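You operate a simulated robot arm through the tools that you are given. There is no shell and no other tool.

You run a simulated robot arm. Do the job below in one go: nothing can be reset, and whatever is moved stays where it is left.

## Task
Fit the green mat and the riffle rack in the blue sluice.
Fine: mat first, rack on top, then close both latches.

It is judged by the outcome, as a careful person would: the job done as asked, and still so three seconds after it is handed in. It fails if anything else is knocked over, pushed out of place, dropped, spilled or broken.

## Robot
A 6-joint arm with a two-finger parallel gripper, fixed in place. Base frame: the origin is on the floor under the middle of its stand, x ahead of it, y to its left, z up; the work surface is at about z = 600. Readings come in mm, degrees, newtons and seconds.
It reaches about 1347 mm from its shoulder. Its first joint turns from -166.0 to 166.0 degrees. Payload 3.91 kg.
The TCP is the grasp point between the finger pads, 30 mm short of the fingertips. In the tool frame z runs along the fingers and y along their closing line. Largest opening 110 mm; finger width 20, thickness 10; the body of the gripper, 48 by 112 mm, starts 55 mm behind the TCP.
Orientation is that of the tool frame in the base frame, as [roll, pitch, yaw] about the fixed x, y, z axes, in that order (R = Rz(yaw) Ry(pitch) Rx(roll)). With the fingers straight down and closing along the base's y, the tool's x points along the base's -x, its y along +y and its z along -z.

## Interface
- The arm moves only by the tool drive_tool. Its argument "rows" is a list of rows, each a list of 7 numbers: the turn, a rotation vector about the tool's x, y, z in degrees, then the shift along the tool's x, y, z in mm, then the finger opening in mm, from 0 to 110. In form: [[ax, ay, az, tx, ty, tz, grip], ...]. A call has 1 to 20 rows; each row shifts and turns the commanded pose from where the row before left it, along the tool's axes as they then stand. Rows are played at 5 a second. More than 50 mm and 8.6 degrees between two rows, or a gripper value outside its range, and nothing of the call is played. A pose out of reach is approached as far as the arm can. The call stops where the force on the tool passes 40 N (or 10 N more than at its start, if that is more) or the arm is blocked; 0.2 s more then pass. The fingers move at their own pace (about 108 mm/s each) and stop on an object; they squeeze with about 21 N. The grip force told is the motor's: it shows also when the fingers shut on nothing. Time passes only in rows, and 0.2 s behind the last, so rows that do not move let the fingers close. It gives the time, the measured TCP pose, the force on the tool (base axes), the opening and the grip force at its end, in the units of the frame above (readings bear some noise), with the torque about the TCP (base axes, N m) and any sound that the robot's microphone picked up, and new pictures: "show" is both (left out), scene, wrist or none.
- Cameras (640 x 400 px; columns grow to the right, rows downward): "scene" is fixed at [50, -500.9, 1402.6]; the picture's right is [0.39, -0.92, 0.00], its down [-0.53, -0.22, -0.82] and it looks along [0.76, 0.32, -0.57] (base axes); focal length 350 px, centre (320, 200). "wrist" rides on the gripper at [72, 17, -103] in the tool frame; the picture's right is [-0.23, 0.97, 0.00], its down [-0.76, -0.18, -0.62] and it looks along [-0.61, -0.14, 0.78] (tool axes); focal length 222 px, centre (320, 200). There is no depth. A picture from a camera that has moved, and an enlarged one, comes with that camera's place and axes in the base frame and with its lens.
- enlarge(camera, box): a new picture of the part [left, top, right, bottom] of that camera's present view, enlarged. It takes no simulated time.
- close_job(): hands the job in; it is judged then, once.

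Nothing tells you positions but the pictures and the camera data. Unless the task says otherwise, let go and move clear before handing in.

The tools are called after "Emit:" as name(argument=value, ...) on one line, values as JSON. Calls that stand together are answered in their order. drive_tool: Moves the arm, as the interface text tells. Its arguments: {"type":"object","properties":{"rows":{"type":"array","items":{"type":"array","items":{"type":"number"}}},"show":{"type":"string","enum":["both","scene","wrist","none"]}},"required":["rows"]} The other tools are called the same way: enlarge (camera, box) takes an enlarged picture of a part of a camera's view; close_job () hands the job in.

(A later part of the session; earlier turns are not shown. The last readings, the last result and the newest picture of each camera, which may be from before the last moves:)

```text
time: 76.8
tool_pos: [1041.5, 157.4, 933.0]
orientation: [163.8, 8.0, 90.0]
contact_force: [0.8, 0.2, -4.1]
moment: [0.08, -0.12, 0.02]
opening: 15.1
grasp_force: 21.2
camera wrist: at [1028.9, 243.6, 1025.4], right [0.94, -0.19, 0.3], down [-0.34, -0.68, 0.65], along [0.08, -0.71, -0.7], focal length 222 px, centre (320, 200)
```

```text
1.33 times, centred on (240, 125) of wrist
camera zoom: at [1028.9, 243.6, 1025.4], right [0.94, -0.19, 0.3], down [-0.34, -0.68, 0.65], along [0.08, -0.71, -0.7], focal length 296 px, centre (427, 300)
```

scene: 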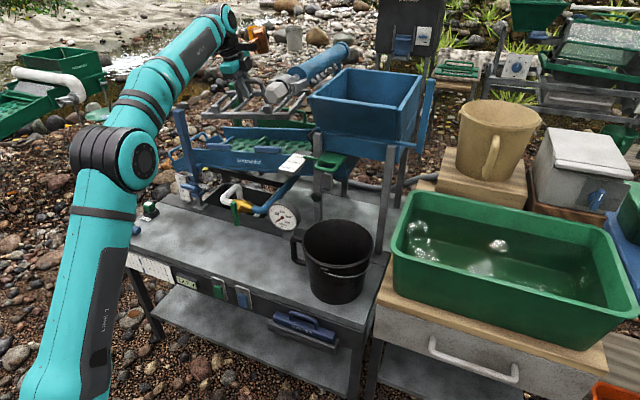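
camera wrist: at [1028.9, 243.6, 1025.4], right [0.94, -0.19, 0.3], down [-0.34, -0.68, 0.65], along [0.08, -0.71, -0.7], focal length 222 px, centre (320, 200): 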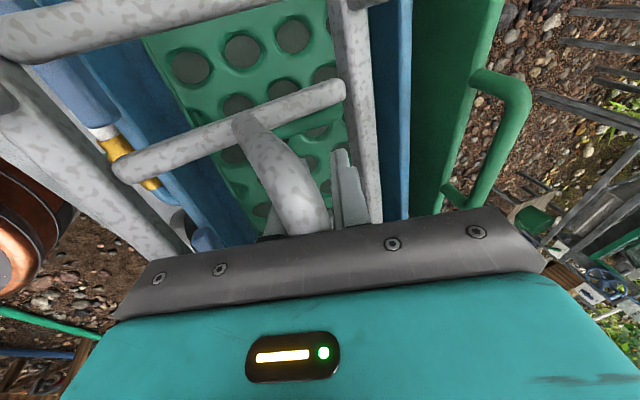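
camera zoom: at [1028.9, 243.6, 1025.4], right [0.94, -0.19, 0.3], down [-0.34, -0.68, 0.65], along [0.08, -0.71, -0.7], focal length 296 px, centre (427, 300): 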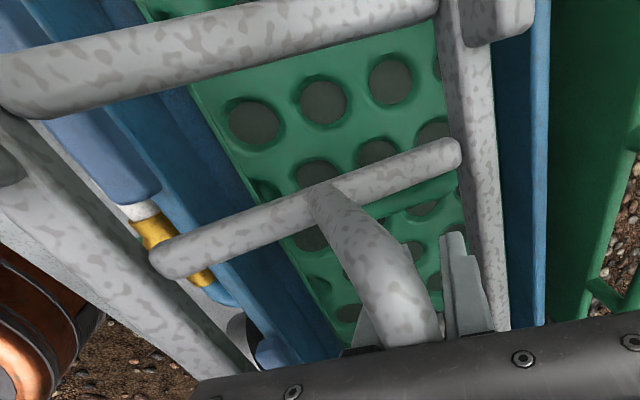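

The wrist view shows the handle has slid about 30 mm up between the fingers and the rack has shifted back about 20–30 mm. I'll aim to seat it roughly in the bay with the fingers beside the mat's handle, then regrip properly. So: 25 mm more in +x and 21 mm in +y.

Emit:
drive_tool(rows=[[0, 0, 0, 7, 8.3, 1.3, 0], [0, 0, 0, 7, 8.3, 1.3, 0], [0, 0, 0, 6.8, 8.3, 1.4, 0], [0, 0, 0, 0, 0, 0, 0]], show="wrist")

Emit:
enlarge(camera="scene", box=[195, 95, 275, 145])

Emit:
enlarge(camera="scene", box=[250, 95, 330, 145])

Emit:
enlarge(camera="wrist", box=[0, 0, 400, 230])

```text
time: 77.8
tool_pos: [1067.0, 177.9, 933.3]
orientation: [163.8, 8.1, 89.8]
contact_force: [0.2, 0.0, -3.8]
moment: [0.1, -0.09, -0.02]
opening: 14.8
grasp_force: 21.1
camera wrist: at [1054.3, 265.1, 1025.5], right [0.94, -0.19, 0.3], down [-0.34, -0.68, 0.65], along [0.08, -0.71, -0.7], focal length 222 px, centre (320, 200)
```

wrist: 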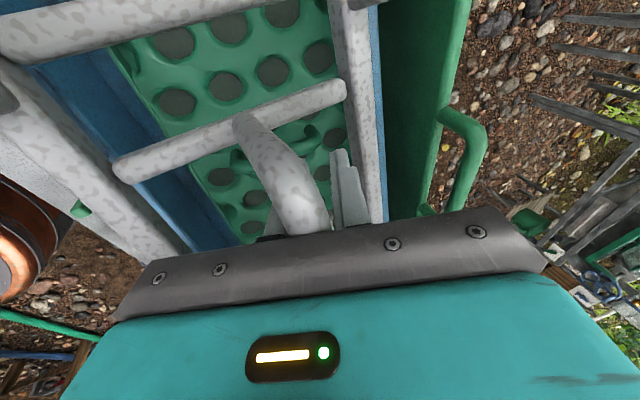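

```text
8.00 times, centred on (235, 120) of scene
camera zoom: at [50.0, -500.9, 1402.6], right [0.39, -0.92, 0.0], down [-0.53, -0.22, -0.82], along [0.76, 0.32, -0.57], focal length 2802 px, centre (1000, 840)
```

zoom: 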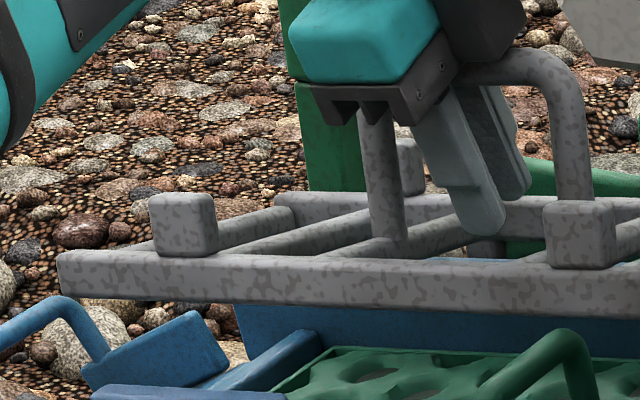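

```text
8.00 times, centred on (290, 120) of scene
camera zoom: at [50.0, -500.9, 1402.6], right [0.39, -0.92, 0.0], down [-0.53, -0.22, -0.82], along [0.76, 0.32, -0.57], focal length 2802 px, centre (560, 840)
```

zoom: 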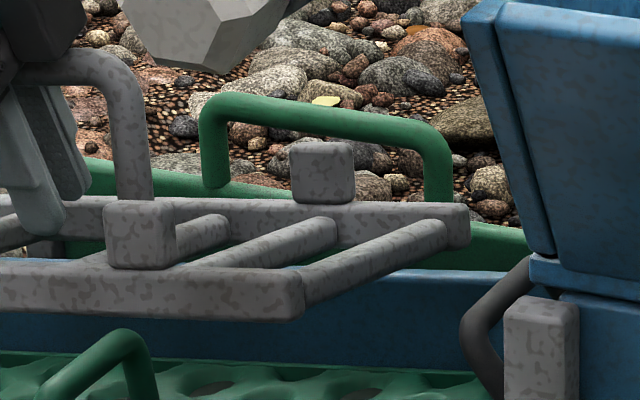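

```text
1.60 times, centred on (200, 115) of wrist
camera zoom: at [1054.3, 265.1, 1025.5], right [0.94, -0.19, 0.3], down [-0.34, -0.68, 0.65], along [0.08, -0.71, -0.7], focal length 355 px, centre (512, 336)
```

zoom: 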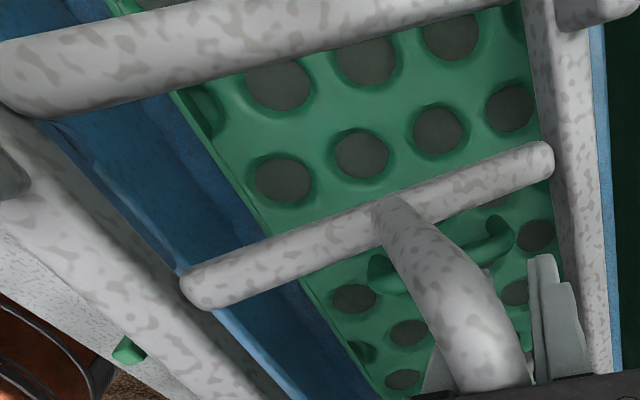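

The near rail now sits about 18 mm inside the latches and the fingers will pass beside the mat's handle. I'll lower the rack 60 mm and check.

Emit:
drive_tool(rows=[[0, 0, 0, 2.2, -4.1, 14.3, 0], [0, 0, 0, 2.2, -4.1, 14.3, 0], [0, 0, 0, 2.2, -4.1, 14.3, 0], [0, 0, 0, 1.6, -3, 10.5, 0], [0, 0, 0, 0, 0, 0, 0]], show="wrist")

Emit:
enlarge(camera="scene", box=[195, 105, 275, 155])

Emit:
enlarge(camera="scene", box=[250, 105, 330, 155])

```text
time: 79.0
tool_pos: [1065.7, 178.1, 878.7]
orientation: [163.7, 8.0, 89.9]
contact_force: [-0.2, 0.6, -4.9]
moment: [0.07, -0.16, 0.01]
opening: 14.8
grasp_force: 21.1
camera wrist: at [1053.9, 264.8, 969.6], right [0.94, -0.19, 0.3], down [-0.34, -0.68, 0.65], along [0.08, -0.71, -0.7], focal length 222 px, centre (320, 200)
```

wrist: 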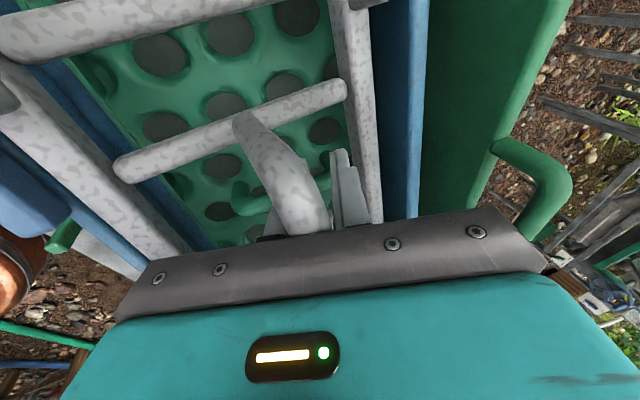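

```text
8.00 times, centred on (235, 130) of scene
camera zoom: at [50.0, -500.9, 1402.6], right [0.39, -0.92, 0.0], down [-0.53, -0.22, -0.82], along [0.76, 0.32, -0.57], focal length 2802 px, centre (1000, 760)
```

zoom: 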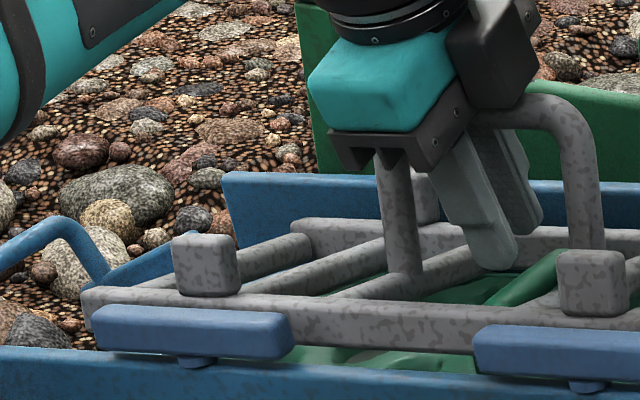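

```text
8.00 times, centred on (290, 130) of scene
camera zoom: at [50.0, -500.9, 1402.6], right [0.39, -0.92, 0.0], down [-0.53, -0.22, -0.82], along [0.76, 0.32, -0.57], focal length 2802 px, centre (560, 760)
```

zoom: 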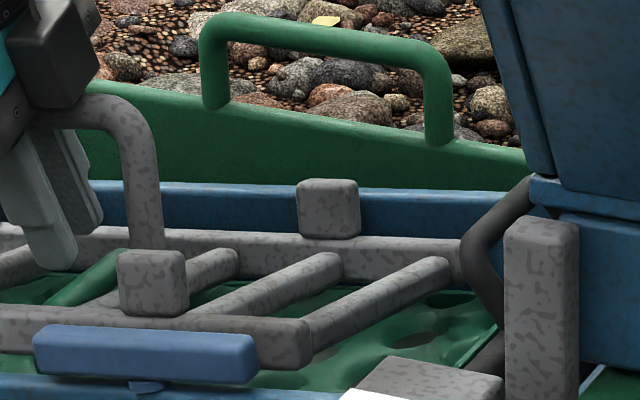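

The rack is inside the channel, behind the latches, and the fingers are clear of the mat handle. I'll lower gently until the far rail touches the mat.

Emit:
drive_tool(rows=[[0, 0, 0, 1.2, -2.2, 7.6, 0], [0, 0, 0, 1.2, -2.2, 7.6, 0], [0, 0, 0, 0, 0, 0, 0]], show="none")

Emit:
drive_tool(rows=[[0, 0, 0, 0.7, -1.4, 4.8, 0], [0, 0, 0, 0, 0, 0, 0]], show="none")

```text
time: 79.8
tool_pos: [1065.8, 178.9, 864.2]
orientation: [163.9, 8.0, 90.0]
contact_force: [-2.4, -0.6, 0.1]
moment: [-0.05, -0.15, 0.01]
opening: 14.8
grasp_force: 21.7
```

```text
time: 80.4
tool_pos: [1064.5, 178.5, 860.7]
orientation: [163.6, 8.0, 90.0]
contact_force: [-19.6, 3.0, 24.6]
moment: [-0.37, -0.62, 0.01]
opening: 14.8
grasp_force: 20.8
```

There's contact with a strong -x component, so something on the far side is touching. I'll look before doing anything else.

Emit:
enlarge(camera="scene", box=[195, 105, 275, 155])

Emit:
enlarge(camera="scene", box=[250, 105, 330, 155])

Emit:
enlarge(camera="wrist", box=[80, 0, 440, 225])

```text
8.00 times, centred on (235, 130) of scene
camera zoom: at [50.0, -500.9, 1402.6], right [0.39, -0.92, 0.0], down [-0.53, -0.22, -0.82], along [0.76, 0.32, -0.57], focal length 2802 px, centre (1000, 760)
```

zoom: 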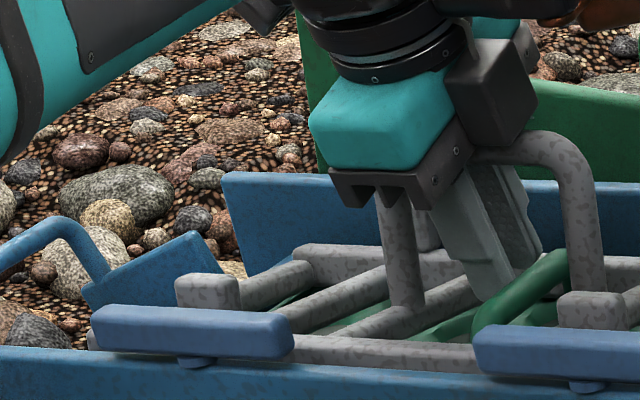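

```text
8.00 times, centred on (290, 130) of scene
camera zoom: at [50.0, -500.9, 1402.6], right [0.39, -0.92, 0.0], down [-0.53, -0.22, -0.82], along [0.76, 0.32, -0.57], focal length 2802 px, centre (560, 760)
```

zoom: 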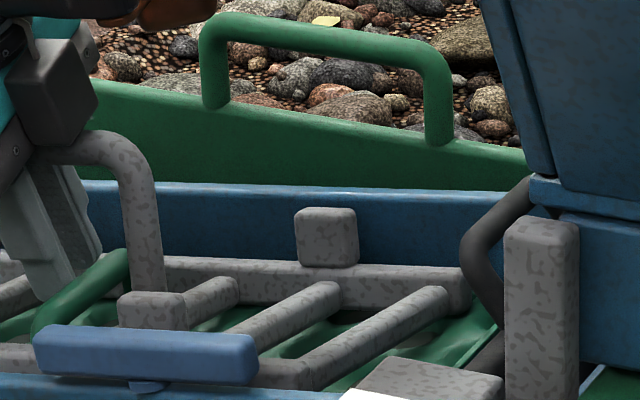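

```text
1.78 times, centred on (260, 112) of wrist
camera zoom: at [1052.0, 266.2, 952.8], right [0.93, -0.19, 0.3], down [-0.35, -0.68, 0.65], along [0.08, -0.71, -0.7], focal length 395 px, centre (427, 356)
```

zoom: 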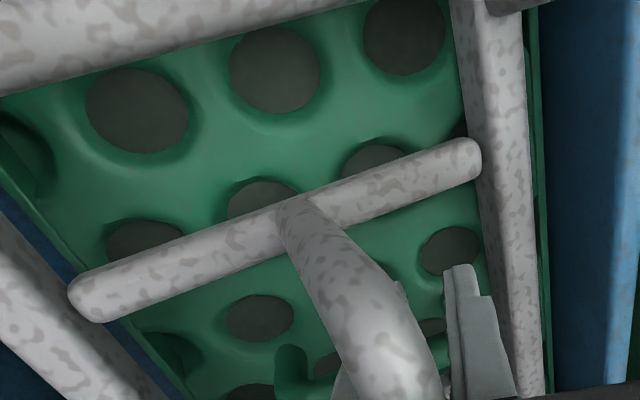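

The far rail is resting on the mat's far side, and the side force is friction from flattening a tilted rack. I'll un-pitch the tool while moving it back and down along the arc so the rack pivots flat about that far rail.

Emit:
drive_tool(rows=[[4, 0, 0, 0.6, -7.1, 2, 0], [4, 0, 0, 0.6, -6.9, 2.5, 0], [0, 0, 0, 0, 0, 0, 0]], show="none")

Emit:
enlarge(camera="scene", box=[195, 105, 275, 155])

Emit:
enlarge(camera="scene", box=[250, 105, 330, 155])

```text
time: 80.9
tool_pos: [1060.8, 179.8, 856.5]
orientation: [167.3, 8.1, 89.9]
contact_force: [-7.9, 1.8, 4.3]
moment: [-0.05, -0.28, 0.02]
opening: 14.7
grasp_force: 21.3
stopped in row 2: the force on the tool passed its limit at 51 N (the readings are from after the stop); the commanded pose is now the measured one
```

```text
8.00 times, centred on (235, 130) of scene
camera zoom: at [50.0, -500.9, 1402.6], right [0.39, -0.92, 0.0], down [-0.53, -0.22, -0.82], along [0.76, 0.32, -0.57], focal length 2802 px, centre (1000, 760)
```

zoom: 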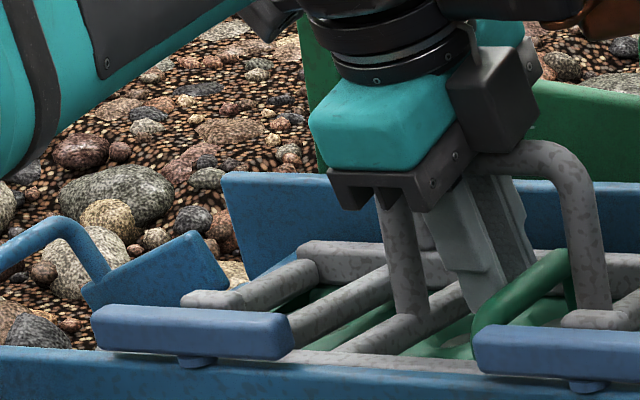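

```text
8.00 times, centred on (290, 130) of scene
camera zoom: at [50.0, -500.9, 1402.6], right [0.39, -0.92, 0.0], down [-0.53, -0.22, -0.82], along [0.76, 0.32, -0.57], focal length 2802 px, centre (560, 760)
```

zoom: 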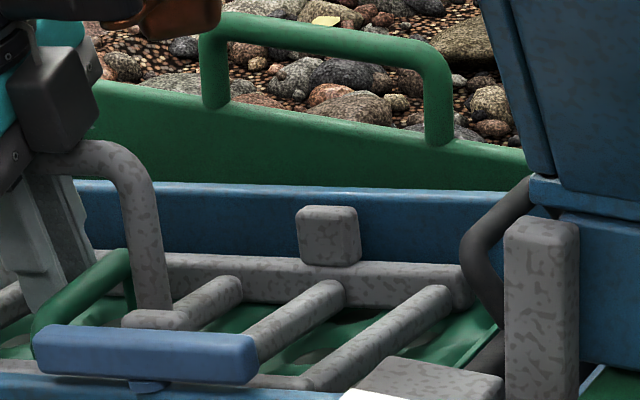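

The force limit tripped at 51 N, but the near rail has come most of the way down and nothing looks displaced. I'll continue in half-size steps.

Emit:
drive_tool(rows=[[1.5, 0, 0, 0.3, -3.4, 0.6, 0], [1.5, 0, 0, 0.3, -3.2, 0.8, 0], [0, 0, 0, 0, 0, 0, 0]], show="none")

Emit:
enlarge(camera="scene", box=[195, 105, 275, 155])

Emit:
enlarge(camera="wrist", box=[0, 0, 440, 225])

```text
time: 81.7
tool_pos: [1054.4, 179.3, 854.1]
orientation: [170.4, 8.0, 89.8]
contact_force: [-5.6, -1.3, 4.1]
moment: [0.31, -0.35, 0.1]
opening: 14.9
grasp_force: 20.9
```

```text
8.00 times, centred on (235, 130) of scene
camera zoom: at [50.0, -500.9, 1402.6], right [0.39, -0.92, 0.0], down [-0.53, -0.22, -0.82], along [0.76, 0.32, -0.57], focal length 2802 px, centre (1000, 760)
```

zoom: 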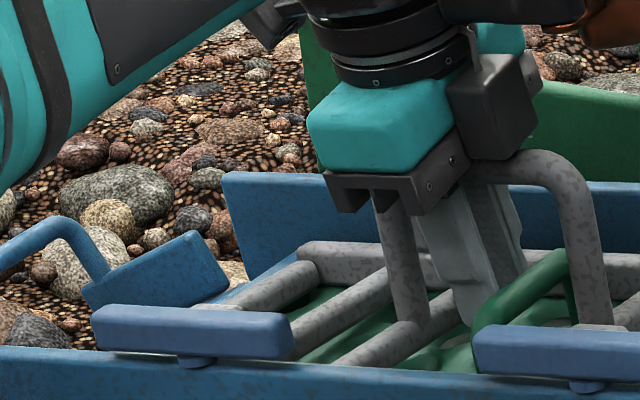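

```text
1.45 times, centred on (220, 112) of wrist
camera zoom: at [1054.3, 265.7, 945.4], right [0.96, -0.2, 0.19], down [-0.28, -0.67, 0.69], along [-0.01, -0.71, -0.7], focal length 323 px, centre (466, 327)
```

zoom: 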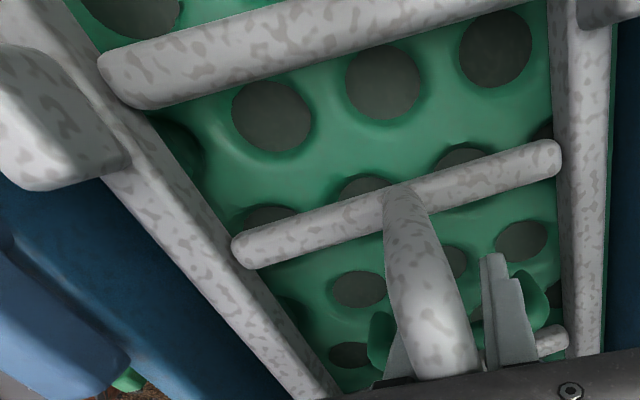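

The rack has flattened onto the mat inside the bay and the forces are low. I'll open the gripper here and check how it sits.

Emit:
drive_tool(rows=[[0, 0, 0, 0, 0, 0, 25], [0, 0, 0, 0, 0, 0, 40], [0, 0, 0, 0, 0, 0, 46], [0, 0, 0, 0, 0, 0, 46]], show="wrist")

Emit:
enlarge(camera="scene", box=[195, 105, 275, 155])

Emit:
enlarge(camera="wrist", box=[0, 0, 440, 225])

Emit:
enlarge(camera="scene", box=[250, 105, 330, 155])

```text
time: 82.7
tool_pos: [1054.3, 179.8, 852.1]
orientation: [170.3, 8.0, 90.0]
contact_force: [-0.1, 0.3, -1.0]
moment: [0.0, 0.02, -0.03]
opening: 45.9
grasp_force: 0.1
camera wrist: at [1054.5, 266.3, 945.0], right [0.96, -0.2, 0.19], down [-0.28, -0.67, 0.69], along [-0.01, -0.71, -0.7], focal length 222 px, centre (320, 200)
```

wrist: 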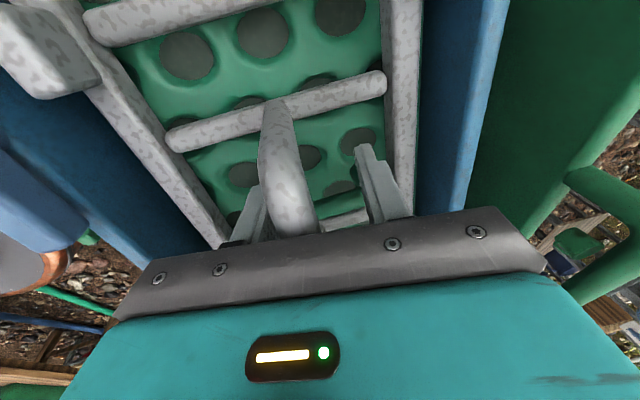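

```text
8.00 times, centred on (235, 130) of scene
camera zoom: at [50.0, -500.9, 1402.6], right [0.39, -0.92, 0.0], down [-0.53, -0.22, -0.82], along [0.76, 0.32, -0.57], focal length 2802 px, centre (1000, 760)
```

zoom: 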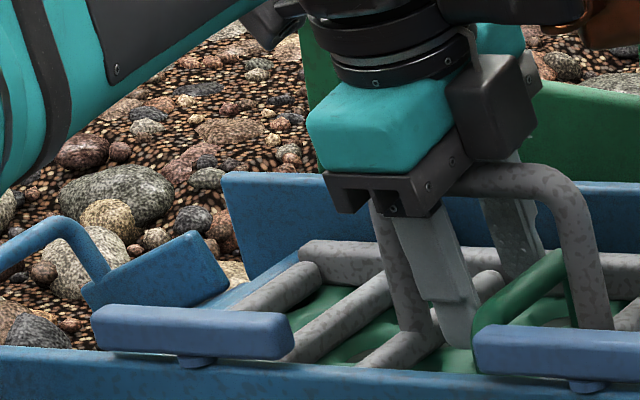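

```text
1.45 times, centred on (220, 112) of wrist
camera zoom: at [1054.5, 266.3, 945.0], right [0.96, -0.2, 0.19], down [-0.28, -0.67, 0.69], along [-0.01, -0.71, -0.7], focal length 323 px, centre (466, 327)
```

zoom: 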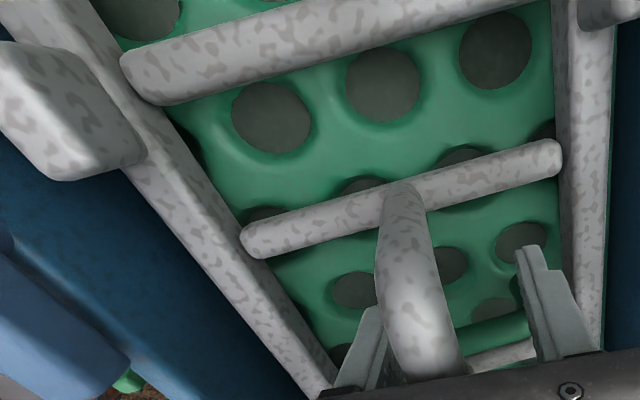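

```text
8.00 times, centred on (290, 130) of scene
camera zoom: at [50.0, -500.9, 1402.6], right [0.39, -0.92, 0.0], down [-0.53, -0.22, -0.82], along [0.76, 0.32, -0.57], focal length 2802 px, centre (560, 760)
```

zoom: 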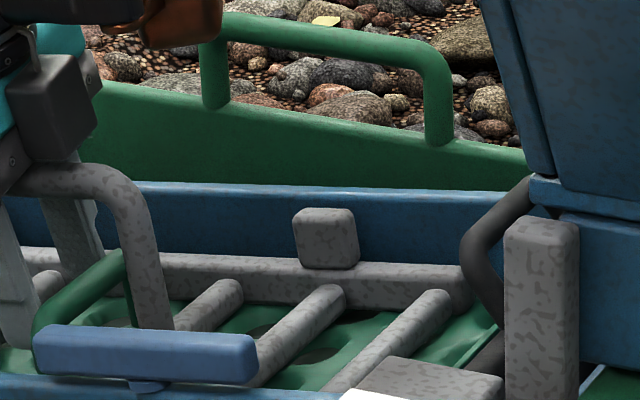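

The rack is down and resting in the bay, though the far-side block looks slightly tilted, so I'm not sure it's flat on the mat. I'll back out upward along the tool axis and take a clear look.

Emit:
drive_tool(rows=[[0, 0, 0, 0, -3, 0, 50], [0, 0, 0, 0, 0, -10, 50], [0, 0, 0, 0, 0, -20, 60], [0, 0, 0, 0, 0, -25, 60], [0, 0, 0, 0, 0, -25, 60], [0, 0, 0, 0, 0, 0, 60]], show="both")

Emit:
enlarge(camera="wrist", box=[0, 0, 480, 250])

Emit:
enlarge(camera="scene", box=[205, 100, 317, 170])

```text
time: 84.1
tool_pos: [1038.0, 190.3, 931.5]
orientation: [170.3, 8.0, 90.0]
contact_force: [0.6, -0.7, -0.2]
moment: [0.02, 0.02, -0.03]
opening: 60.0
grasp_force: 0.0
camera wrist: at [1037.4, 276.9, 1023.7], right [0.96, -0.2, 0.19], down [-0.28, -0.67, 0.69], along [-0.01, -0.71, -0.7], focal length 222 px, centre (320, 200)
```

scene: 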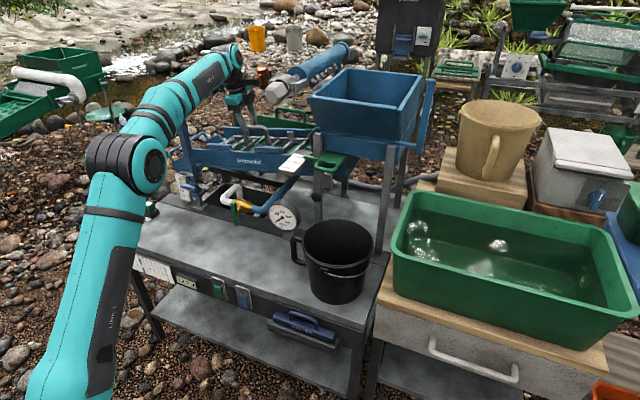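
wrist: 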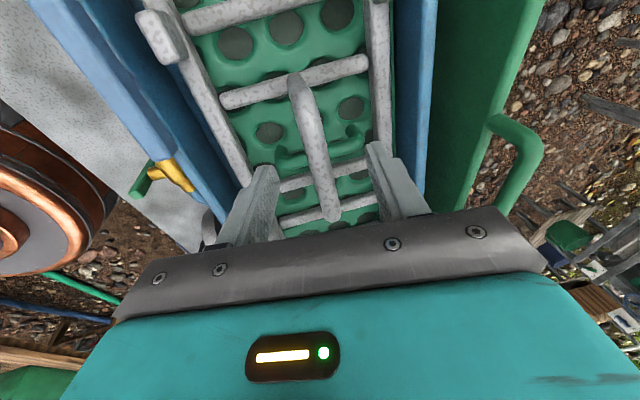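

```text
1.33 times, centred on (240, 125) of wrist
camera zoom: at [1037.4, 276.9, 1023.7], right [0.96, -0.2, 0.19], down [-0.28, -0.67, 0.69], along [-0.01, -0.71, -0.7], focal length 296 px, centre (427, 300)
```

zoom: 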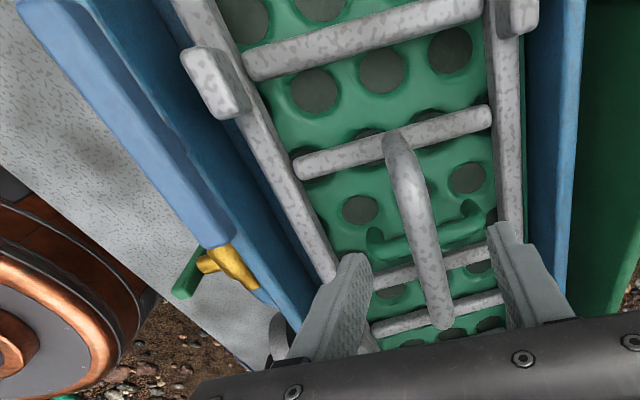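

```text
5.71 times, centred on (261, 135) of scene
camera zoom: at [50.0, -500.9, 1402.6], right [0.39, -0.92, 0.0], down [-0.53, -0.22, -0.82], along [0.76, 0.32, -0.57], focal length 2002 px, centre (657, 571)
```

zoom: 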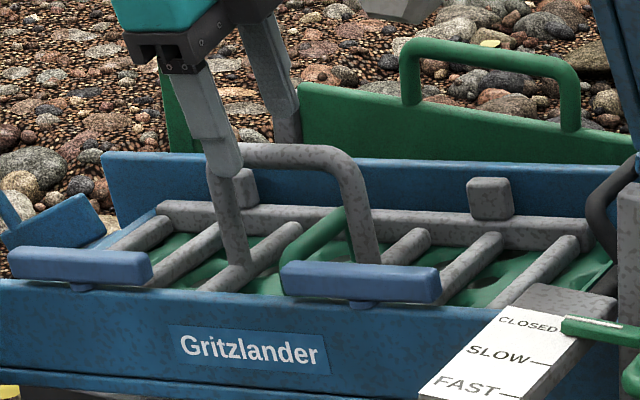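

Emit:
enlarge(camera="wrist", box=[110, 0, 270, 100])

Emit:
enlarge(camera="wrist", box=[160, 80, 320, 180])

Emit:
enlarge(camera="wrist", box=[320, 0, 480, 100])

Emit:
enlarge(camera="scene", box=[205, 120, 269, 160])

```text
4.00 times, centred on (190, 50) of wrist
camera zoom: at [1037.4, 276.9, 1023.7], right [0.96, -0.2, 0.19], down [-0.28, -0.67, 0.69], along [-0.01, -0.71, -0.7], focal length 888 px, centre (840, 800)
```

zoom: 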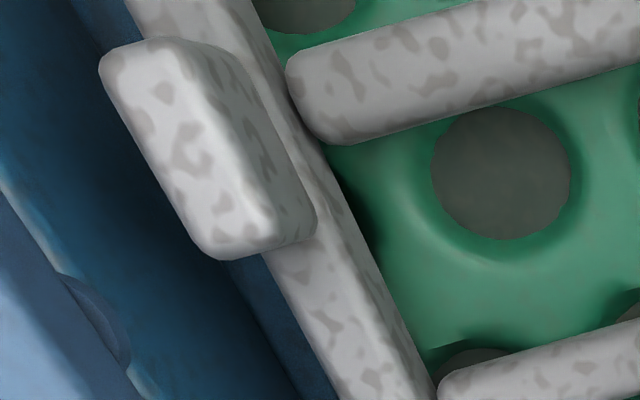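

```text
4.00 times, centred on (240, 130) of wrist
camera zoom: at [1037.4, 276.9, 1023.7], right [0.96, -0.2, 0.19], down [-0.28, -0.67, 0.69], along [-0.01, -0.71, -0.7], focal length 888 px, centre (640, 480)
```

zoom: 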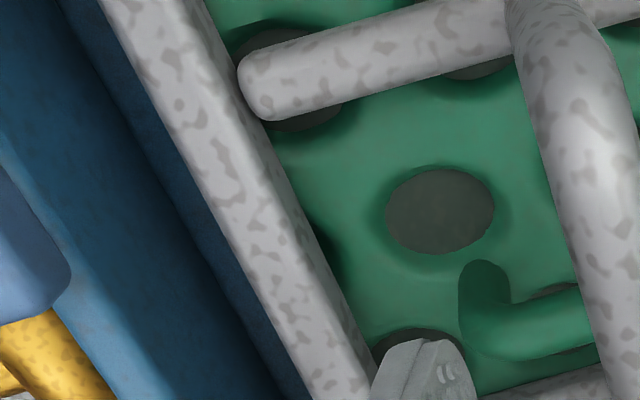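

```text
4.00 times, centred on (400, 50) of wrist
camera zoom: at [1037.4, 276.9, 1023.7], right [0.96, -0.2, 0.19], down [-0.28, -0.67, 0.69], along [-0.01, -0.71, -0.7], focal length 888 px, centre (0, 800)
```

zoom: 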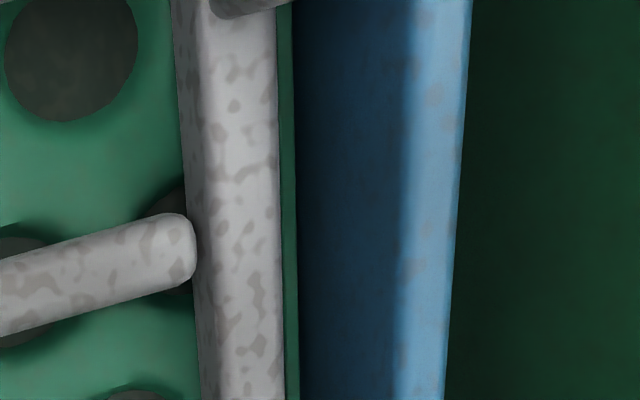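

```text
10.00 times, centred on (237, 140) of scene
camera zoom: at [50.0, -500.9, 1402.6], right [0.39, -0.92, 0.0], down [-0.53, -0.22, -0.82], along [0.76, 0.32, -0.57], focal length 3503 px, centre (1150, 800)
```

zoom: 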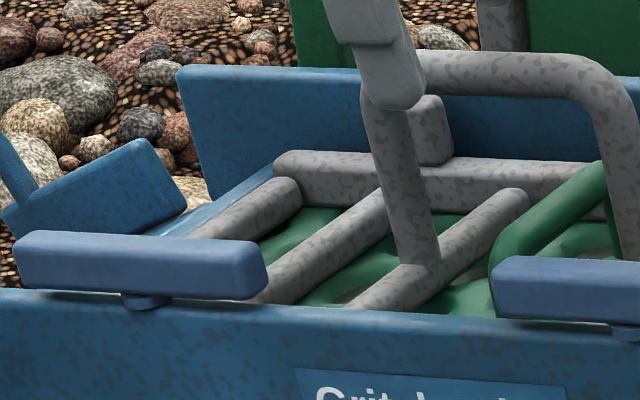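

The wrist views show the mat extending beyond the far rail and hidden just under the near rail, so the rack is flat on it. The blocks are still about 16 mm too far toward +y of the latch pivots, so I'll regrip the handle near its top and shift the rack.

Emit:
drive_tool(rows=[[3.7, 0, 0, 0, 0, 0, 60], [0, 0, 0, -2.3, -0.6, 17.9, 60], [0, 0, 0, -2.3, -0.6, 17.9, 60], [0, 0, 0, -2.2, -0.7, 17.8, 60], [0, 0, 0, 0, 0, 0, 60]], show="wrist")

Emit:
enlarge(camera="scene", box=[205, 95, 301, 155])

Emit:
enlarge(camera="wrist", box=[140, 50, 460, 250])

```text
time: 85.3
tool_pos: [1042.1, 174.5, 879.6]
orientation: [174.1, 8.0, 89.9]
contact_force: [0.2, -1.3, -0.7]
moment: [-0.03, 0.01, 0.0]
opening: 60.3
grasp_force: 0.0
camera wrist: at [1048.4, 262.4, 970.7], right [0.97, -0.21, 0.13], down [-0.24, -0.67, 0.7], along [-0.06, -0.71, -0.7], focal length 222 px, centre (320, 200)
```

wrist: 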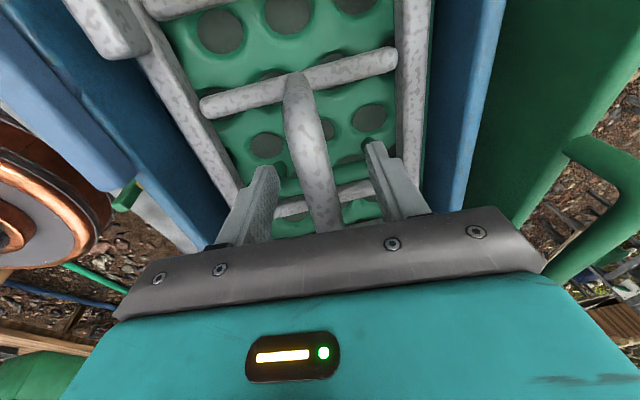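

```text
6.67 times, centred on (253, 125) of scene
camera zoom: at [50.0, -500.9, 1402.6], right [0.39, -0.92, 0.0], down [-0.53, -0.22, -0.82], along [0.76, 0.32, -0.57], focal length 2335 px, centre (767, 700)
```

zoom: 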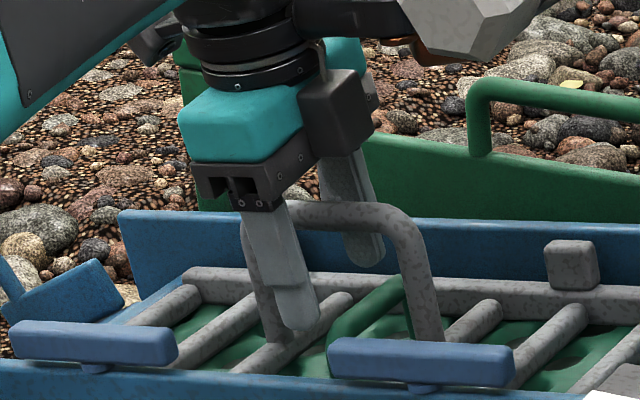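

```text
2.00 times, centred on (300, 150) of wrist
camera zoom: at [1048.4, 262.4, 970.7], right [0.97, -0.21, 0.13], down [-0.24, -0.67, 0.7], along [-0.06, -0.71, -0.7], focal length 444 px, centre (360, 300)
```

zoom: 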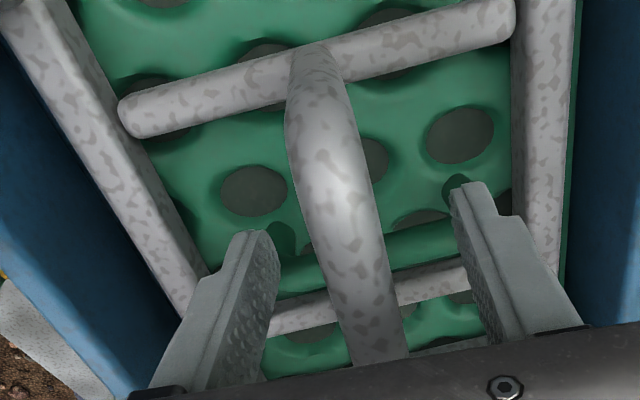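

The handle is centred between the fingers with the bar about 6 mm above the grasp point. I'll raise 4 mm so the tips stay above the mat handle, then close.

Emit:
drive_tool(rows=[[0, 0, 0, 0, 0, -4, 60], [0, 0, 0, 0, 0, 0, 30], [0, 0, 0, 0, 0, 0, 0], [0, 0, 0, 0, 0, 0, 0], [0, 0, 0, 0, 0, 0, 0]], show="none")

Emit:
enlarge(camera="scene", box=[205, 95, 301, 155])

```text
time: 86.5
tool_pos: [1041.0, 175.9, 883.1]
orientation: [174.1, 8.0, 89.8]
contact_force: [-0.2, -0.3, 0.2]
moment: [0.0, -0.01, -0.18]
opening: 15.6
grasp_force: 21.3
```

```text
6.67 times, centred on (253, 125) of scene
camera zoom: at [50.0, -500.9, 1402.6], right [0.39, -0.92, 0.0], down [-0.53, -0.22, -0.82], along [0.76, 0.32, -0.57], focal length 2335 px, centre (767, 700)
```

zoom: 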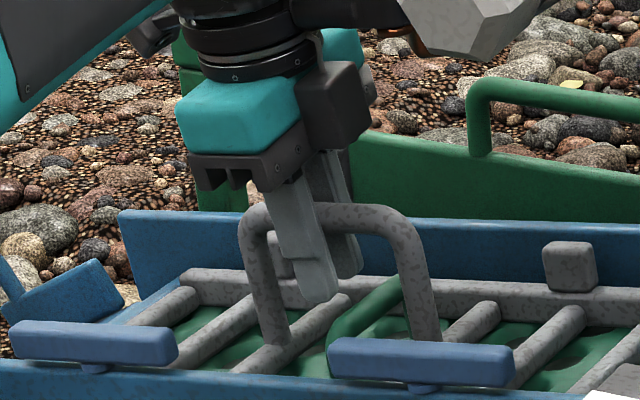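

The bar sits about 13 mm above the grasp point, so the tips would be too low over the mat handle. I'll reopen, raise 9 mm, and regrip.

Emit:
drive_tool(rows=[[0, 0, 0, 0, 0, 0, 30], [0, 0, 0, 0, 0, -4.5, 40], [0, 0, 0, 0, 0, -4.5, 40], [0, 0, 0, 0, 0, 0, 20], [0, 0, 0, 0, 0, 0, 0], [0, 0, 0, 0, 0, 0, 0], [0, 0, 0, 0, 0, 0, 0]], show="none")

Emit:
enlarge(camera="scene", box=[205, 95, 301, 155])

```text
time: 88.1
tool_pos: [1040.0, 177.2, 891.0]
orientation: [174.1, 7.9, 90.0]
contact_force: [3.8, 0.3, 1.5]
moment: [0.1, 0.01, -0.13]
opening: 15.4
grasp_force: 21.6
```

```text
6.67 times, centred on (253, 125) of scene
camera zoom: at [50.0, -500.9, 1402.6], right [0.39, -0.92, 0.0], down [-0.53, -0.22, -0.82], along [0.76, 0.32, -0.57], focal length 2335 px, centre (767, 700)
```

zoom: 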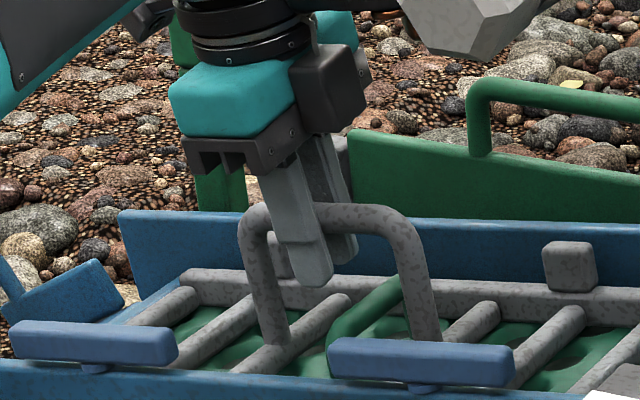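

Now the bar is right at the grasp point. I'll lift 5 mm, shift the rack 16 mm toward -y along the bed, and set it back down.

Emit:
drive_tool(rows=[[0, 0, 0, 0, 0, -2, 0], [0, 0, 0, 0, 0, -3, 0], [0, 0, 0, -4, 0, 0, 0], [0, 0, 0, -6, 0, 0, 0], [0, 0, 0, -6, 0, 0, 0], [0, 0, 0, 0, 0, 0, 0]], show="wrist")

Emit:
enlarge(camera="scene", box=[205, 95, 301, 155])

Emit:
enlarge(camera="wrist", box=[0, 0, 320, 200])

```text
time: 89.5
tool_pos: [1039.6, 163.3, 897.4]
orientation: [174.1, 8.1, 89.9]
contact_force: [0.0, 0.3, -3.8]
moment: [0.07, 0.01, 0.03]
opening: 15.5
grasp_force: 21.2
camera wrist: at [1046.3, 249.6, 990.4], right [0.97, -0.21, 0.13], down [-0.24, -0.67, 0.7], along [-0.06, -0.71, -0.7], focal length 222 px, centre (320, 200)
```

wrist: 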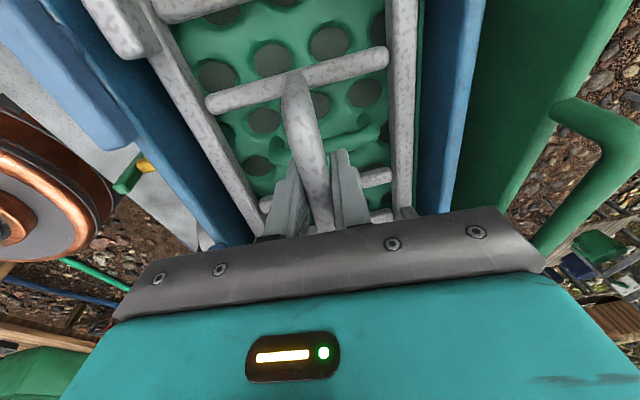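

```text
6.67 times, centred on (253, 125) of scene
camera zoom: at [50.0, -500.9, 1402.6], right [0.39, -0.92, 0.0], down [-0.53, -0.22, -0.82], along [0.76, 0.32, -0.57], focal length 2335 px, centre (767, 700)
```

zoom: 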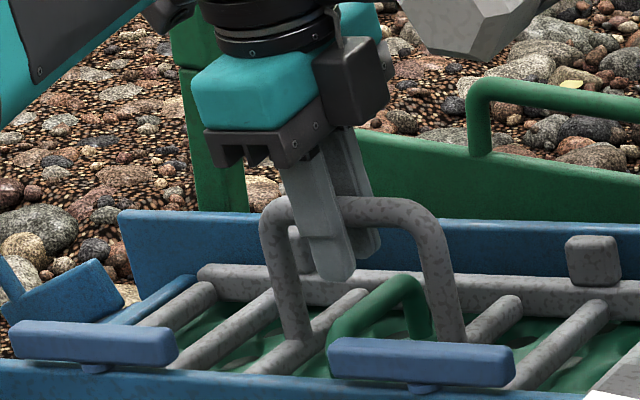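

```text
2.00 times, centred on (160, 100) of wrist
camera zoom: at [1046.3, 249.6, 990.4], right [0.97, -0.21, 0.13], down [-0.24, -0.67, 0.7], along [-0.06, -0.71, -0.7], focal length 444 px, centre (640, 400)
```

zoom: 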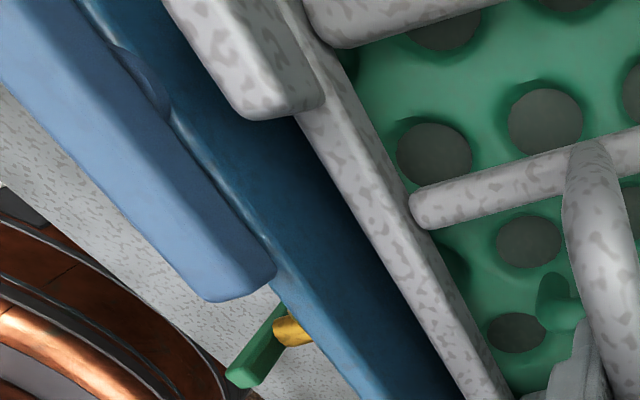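

The near block now sits at about y 249 against the pivot at 251, which is well aligned. I'll lower the rack back onto the mat.

Emit:
drive_tool(rows=[[0, 0, 0, 0, 0, 2.5, 0], [0, 0, 0, 0, 0, 2.5, 0], [0, 0, 0, 0, 0, 0, 0]], show="none")

Emit:
drive_tool(rows=[[0, 0, 0, 0, 0, 2, 0], [0, 0, 0, 0, 0, 0, 0]], show="none")

```text
time: 90.3
tool_pos: [1040.3, 161.6, 895.1]
orientation: [173.9, 8.0, 89.9]
contact_force: [0.1, 1.1, 3.0]
moment: [-0.06, 0.0, -0.06]
opening: 15.5
grasp_force: 20.3
```

```text
time: 90.9
tool_pos: [1040.0, 161.0, 892.6]
orientation: [174.0, 8.0, 90.0]
contact_force: [2.5, 2.8, 16.3]
moment: [-0.01, -0.01, 0.0]
opening: 16.0
grasp_force: 21.2
```

Contact came at the expected height. I'll ease off, release, and back straight out.

Emit:
drive_tool(rows=[[0, 0, 0, 0, 0, -1, 0], [0, 0, 0, 0, 0, 0, 25], [0, 0, 0, 0, 0, 0, 45], [0, 0, 0, 0, 0, 0, 50], [0, 0, 0, 0, 0, -10, 50], [0, 0, 0, 0, 0, -20, 50], [0, 0, 0, 0, 0, -10, 50], [0, 0, 0, 0, 0, 0, 50]], show="both")

Emit:
enlarge(camera="scene", box=[205, 100, 317, 170])

Emit:
enlarge(camera="wrist", box=[60, 0, 460, 250])

```text
time: 92.7
tool_pos: [1036.3, 165.8, 932.1]
orientation: [174.0, 8.0, 89.8]
contact_force: [-0.2, -0.1, -0.5]
moment: [0.03, 0.0, 0.01]
opening: 50.3
grasp_force: 0.0
camera wrist: at [1042.7, 254.2, 1024.4], right [0.97, -0.21, 0.13], down [-0.24, -0.67, 0.7], along [-0.06, -0.71, -0.7], focal length 222 px, centre (320, 200)
```

scene: 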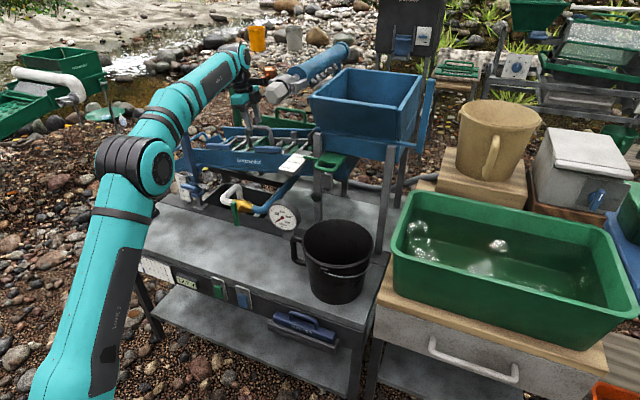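
wrist: 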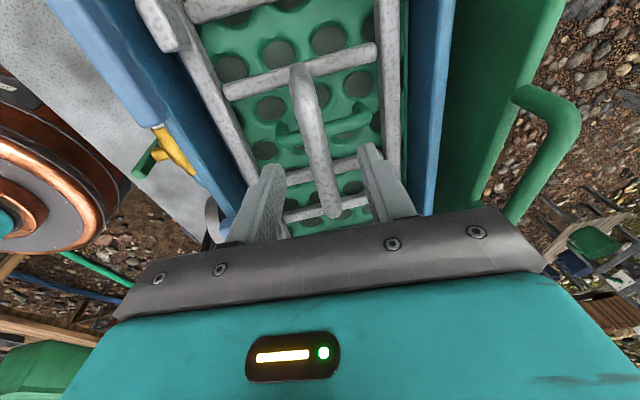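

```text
5.71 times, centred on (261, 135) of scene
camera zoom: at [50.0, -500.9, 1402.6], right [0.39, -0.92, 0.0], down [-0.53, -0.22, -0.82], along [0.76, 0.32, -0.57], focal length 2002 px, centre (657, 571)
```

zoom: 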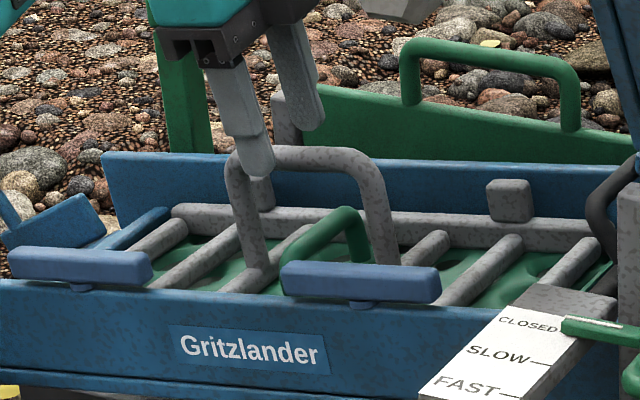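

```text
1.60 times, centred on (260, 125) of wrist
camera zoom: at [1042.7, 254.2, 1024.4], right [0.97, -0.21, 0.13], down [-0.24, -0.67, 0.7], along [-0.06, -0.71, -0.7], focal length 355 px, centre (416, 320)
```

zoom: 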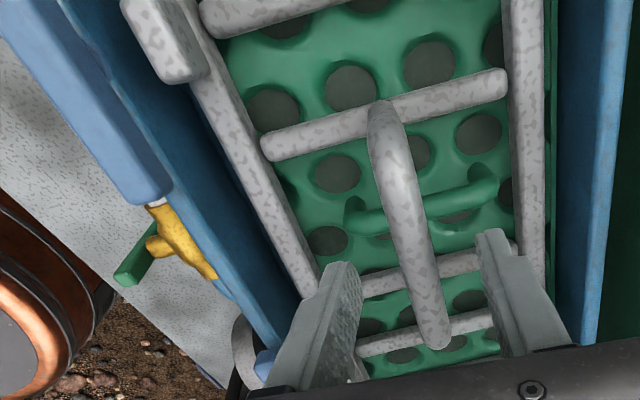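

The rack is seated on the mat with its handle arching over the mat's handle. For the latches I'll push each bar end inward with closed fingertips, so I'll retract, level the tool and turn the wrist back to keep the camera arm clear of the post and hopper.

Emit:
drive_tool(rows=[[0, 0, 0, -3.1, 2.3, -21.7, 50], [0, 0, 0, -1.7, -33.6, -15.5, 50], [0, 0, 0, -1.7, -33.6, -15.5, 50], [0, 0, 0, -1.7, -33.6, -15.5, 50], [0, 0, 0, -1.7, -33.6, -15.5, 50], [6, 0, 0, 0, 0, 0, 30], [0, 8, 0, 0, 0, 0, 10], [0, 0, -8.2, 0, 0, 0, 0], [0, 0, -8.2, 0, 0, 0, 0], [0, 0, -8.2, 0, 0, 0, 0], [0, 0, -8.2, 0, 0, 0, 0], [0, 0, -8.2, 0, 0, 0, 0], [0, 0, -8.2, 0, 0, 0, 0], [0, 0, -8.2, 0, 0, 0, 0], [0, 0, -8.2, 0, 0, 0, 0], [0, 0, -8.2, 0, 0, 0, 0], [0, 0, -8.2, 0, 0, 0, 0], [0, 0, -8, 0, 0, 0, 0], [0, 0, 0, 0, 0, 0, 0]], show="both")

Emit:
enlarge(camera="wrist", box=[80, 0, 560, 250])

Emit:
enlarge(camera="scene", box=[205, 100, 317, 170])

```text
time: 96.7
tool_pos: [894.2, 168.2, 1001.4]
orientation: [180.0, 0.0, -180.0]
contact_force: [0.9, -0.2, 0.0]
moment: [0.01, 0.02, -0.01]
opening: 0.2
grasp_force: 20.8
camera wrist: at [823.7, 184.9, 1104.2], right [0.23, 0.97, 0.0], down [0.76, -0.18, 0.62], along [0.61, -0.14, -0.78], focal length 222 px, centre (320, 200)
```

scene: 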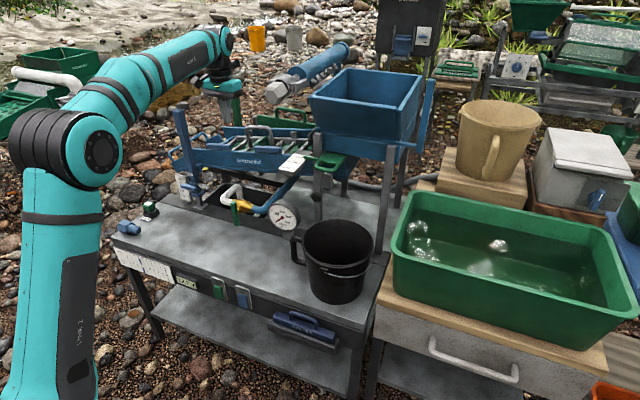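
wrist: 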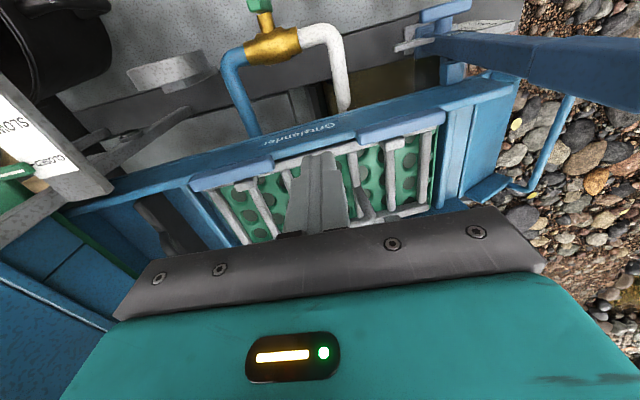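

```text
1.33 times, centred on (320, 125) of wrist
camera zoom: at [823.7, 184.9, 1104.2], right [0.23, 0.97, 0.0], down [0.76, -0.18, 0.62], along [0.61, -0.14, -0.78], focal length 296 px, centre (320, 300)
```

zoom: 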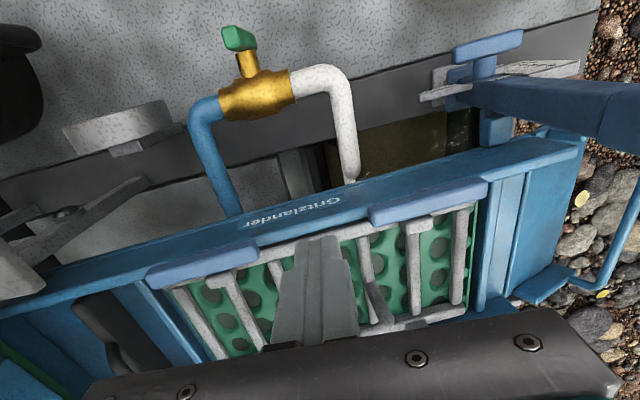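

```text
5.71 times, centred on (261, 135) of scene
camera zoom: at [50.0, -500.9, 1402.6], right [0.39, -0.92, 0.0], down [-0.53, -0.22, -0.82], along [0.76, 0.32, -0.57], focal length 2002 px, centre (657, 571)
```

zoom: 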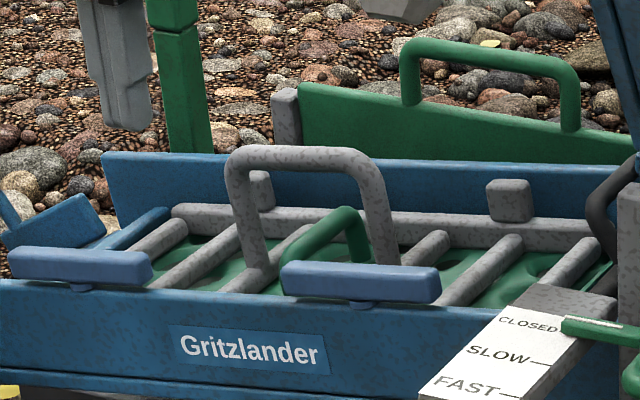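

Both parts look properly seated, and the latches lie along the near wall just in front of the rack's blocks. I'll zoom in to fix the latch positions precisely.

Emit:
enlarge(camera="wrist", box=[340, 100, 468, 180])

Emit:
enlarge(camera="wrist", box=[170, 130, 298, 210])

Emit:
enlarge(camera="scene", box=[200, 130, 264, 170])

Emit:
enlarge(camera="scene", box=[245, 130, 309, 170])

```text
5.00 times, centred on (404, 140) of wrist
camera zoom: at [823.7, 184.9, 1104.2], right [0.23, 0.97, 0.0], down [0.76, -0.18, 0.62], along [0.61, -0.14, -0.78], focal length 1111 px, centre (-100, 500)
```

zoom: 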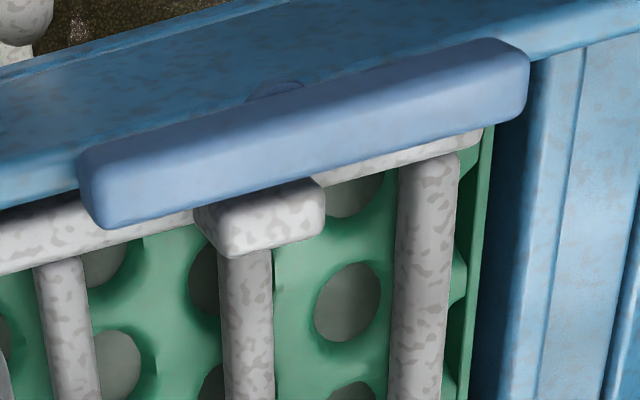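

```text
5.00 times, centred on (234, 170) of wrist
camera zoom: at [823.7, 184.9, 1104.2], right [0.23, 0.97, 0.0], down [0.76, -0.18, 0.62], along [0.61, -0.14, -0.78], focal length 1111 px, centre (750, 350)
```

zoom: 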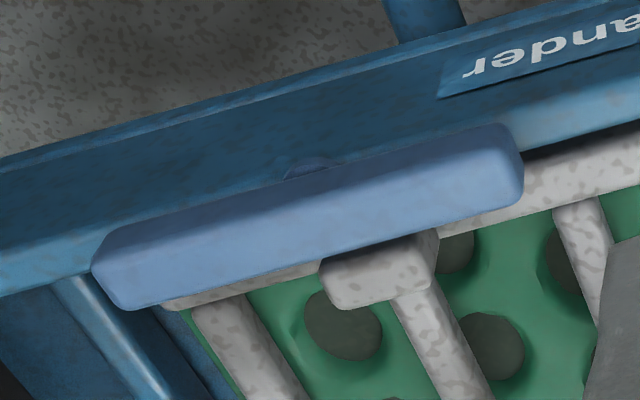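

```text
10.00 times, centred on (232, 150) of scene
camera zoom: at [50.0, -500.9, 1402.6], right [0.39, -0.92, 0.0], down [-0.53, -0.22, -0.82], along [0.76, 0.32, -0.57], focal length 3503 px, centre (1200, 700)
```

zoom: 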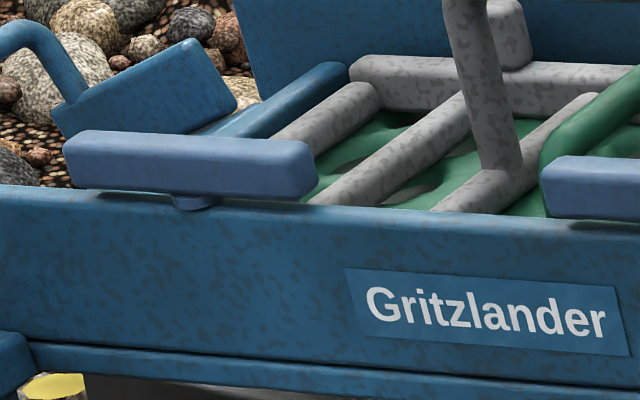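

```text
10.00 times, centred on (277, 150) of scene
camera zoom: at [50.0, -500.9, 1402.6], right [0.39, -0.92, 0.0], down [-0.53, -0.22, -0.82], along [0.76, 0.32, -0.57], focal length 3503 px, centre (750, 700)
```

zoom: 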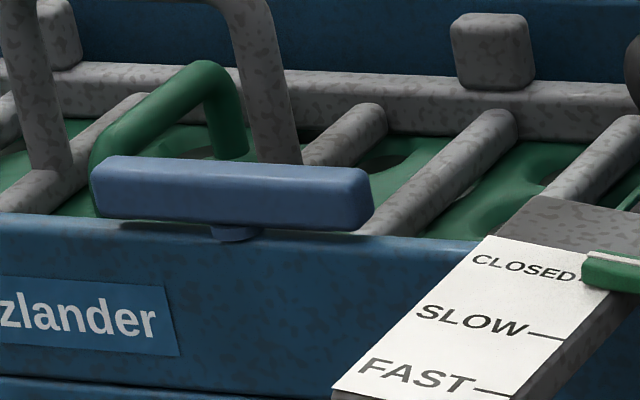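

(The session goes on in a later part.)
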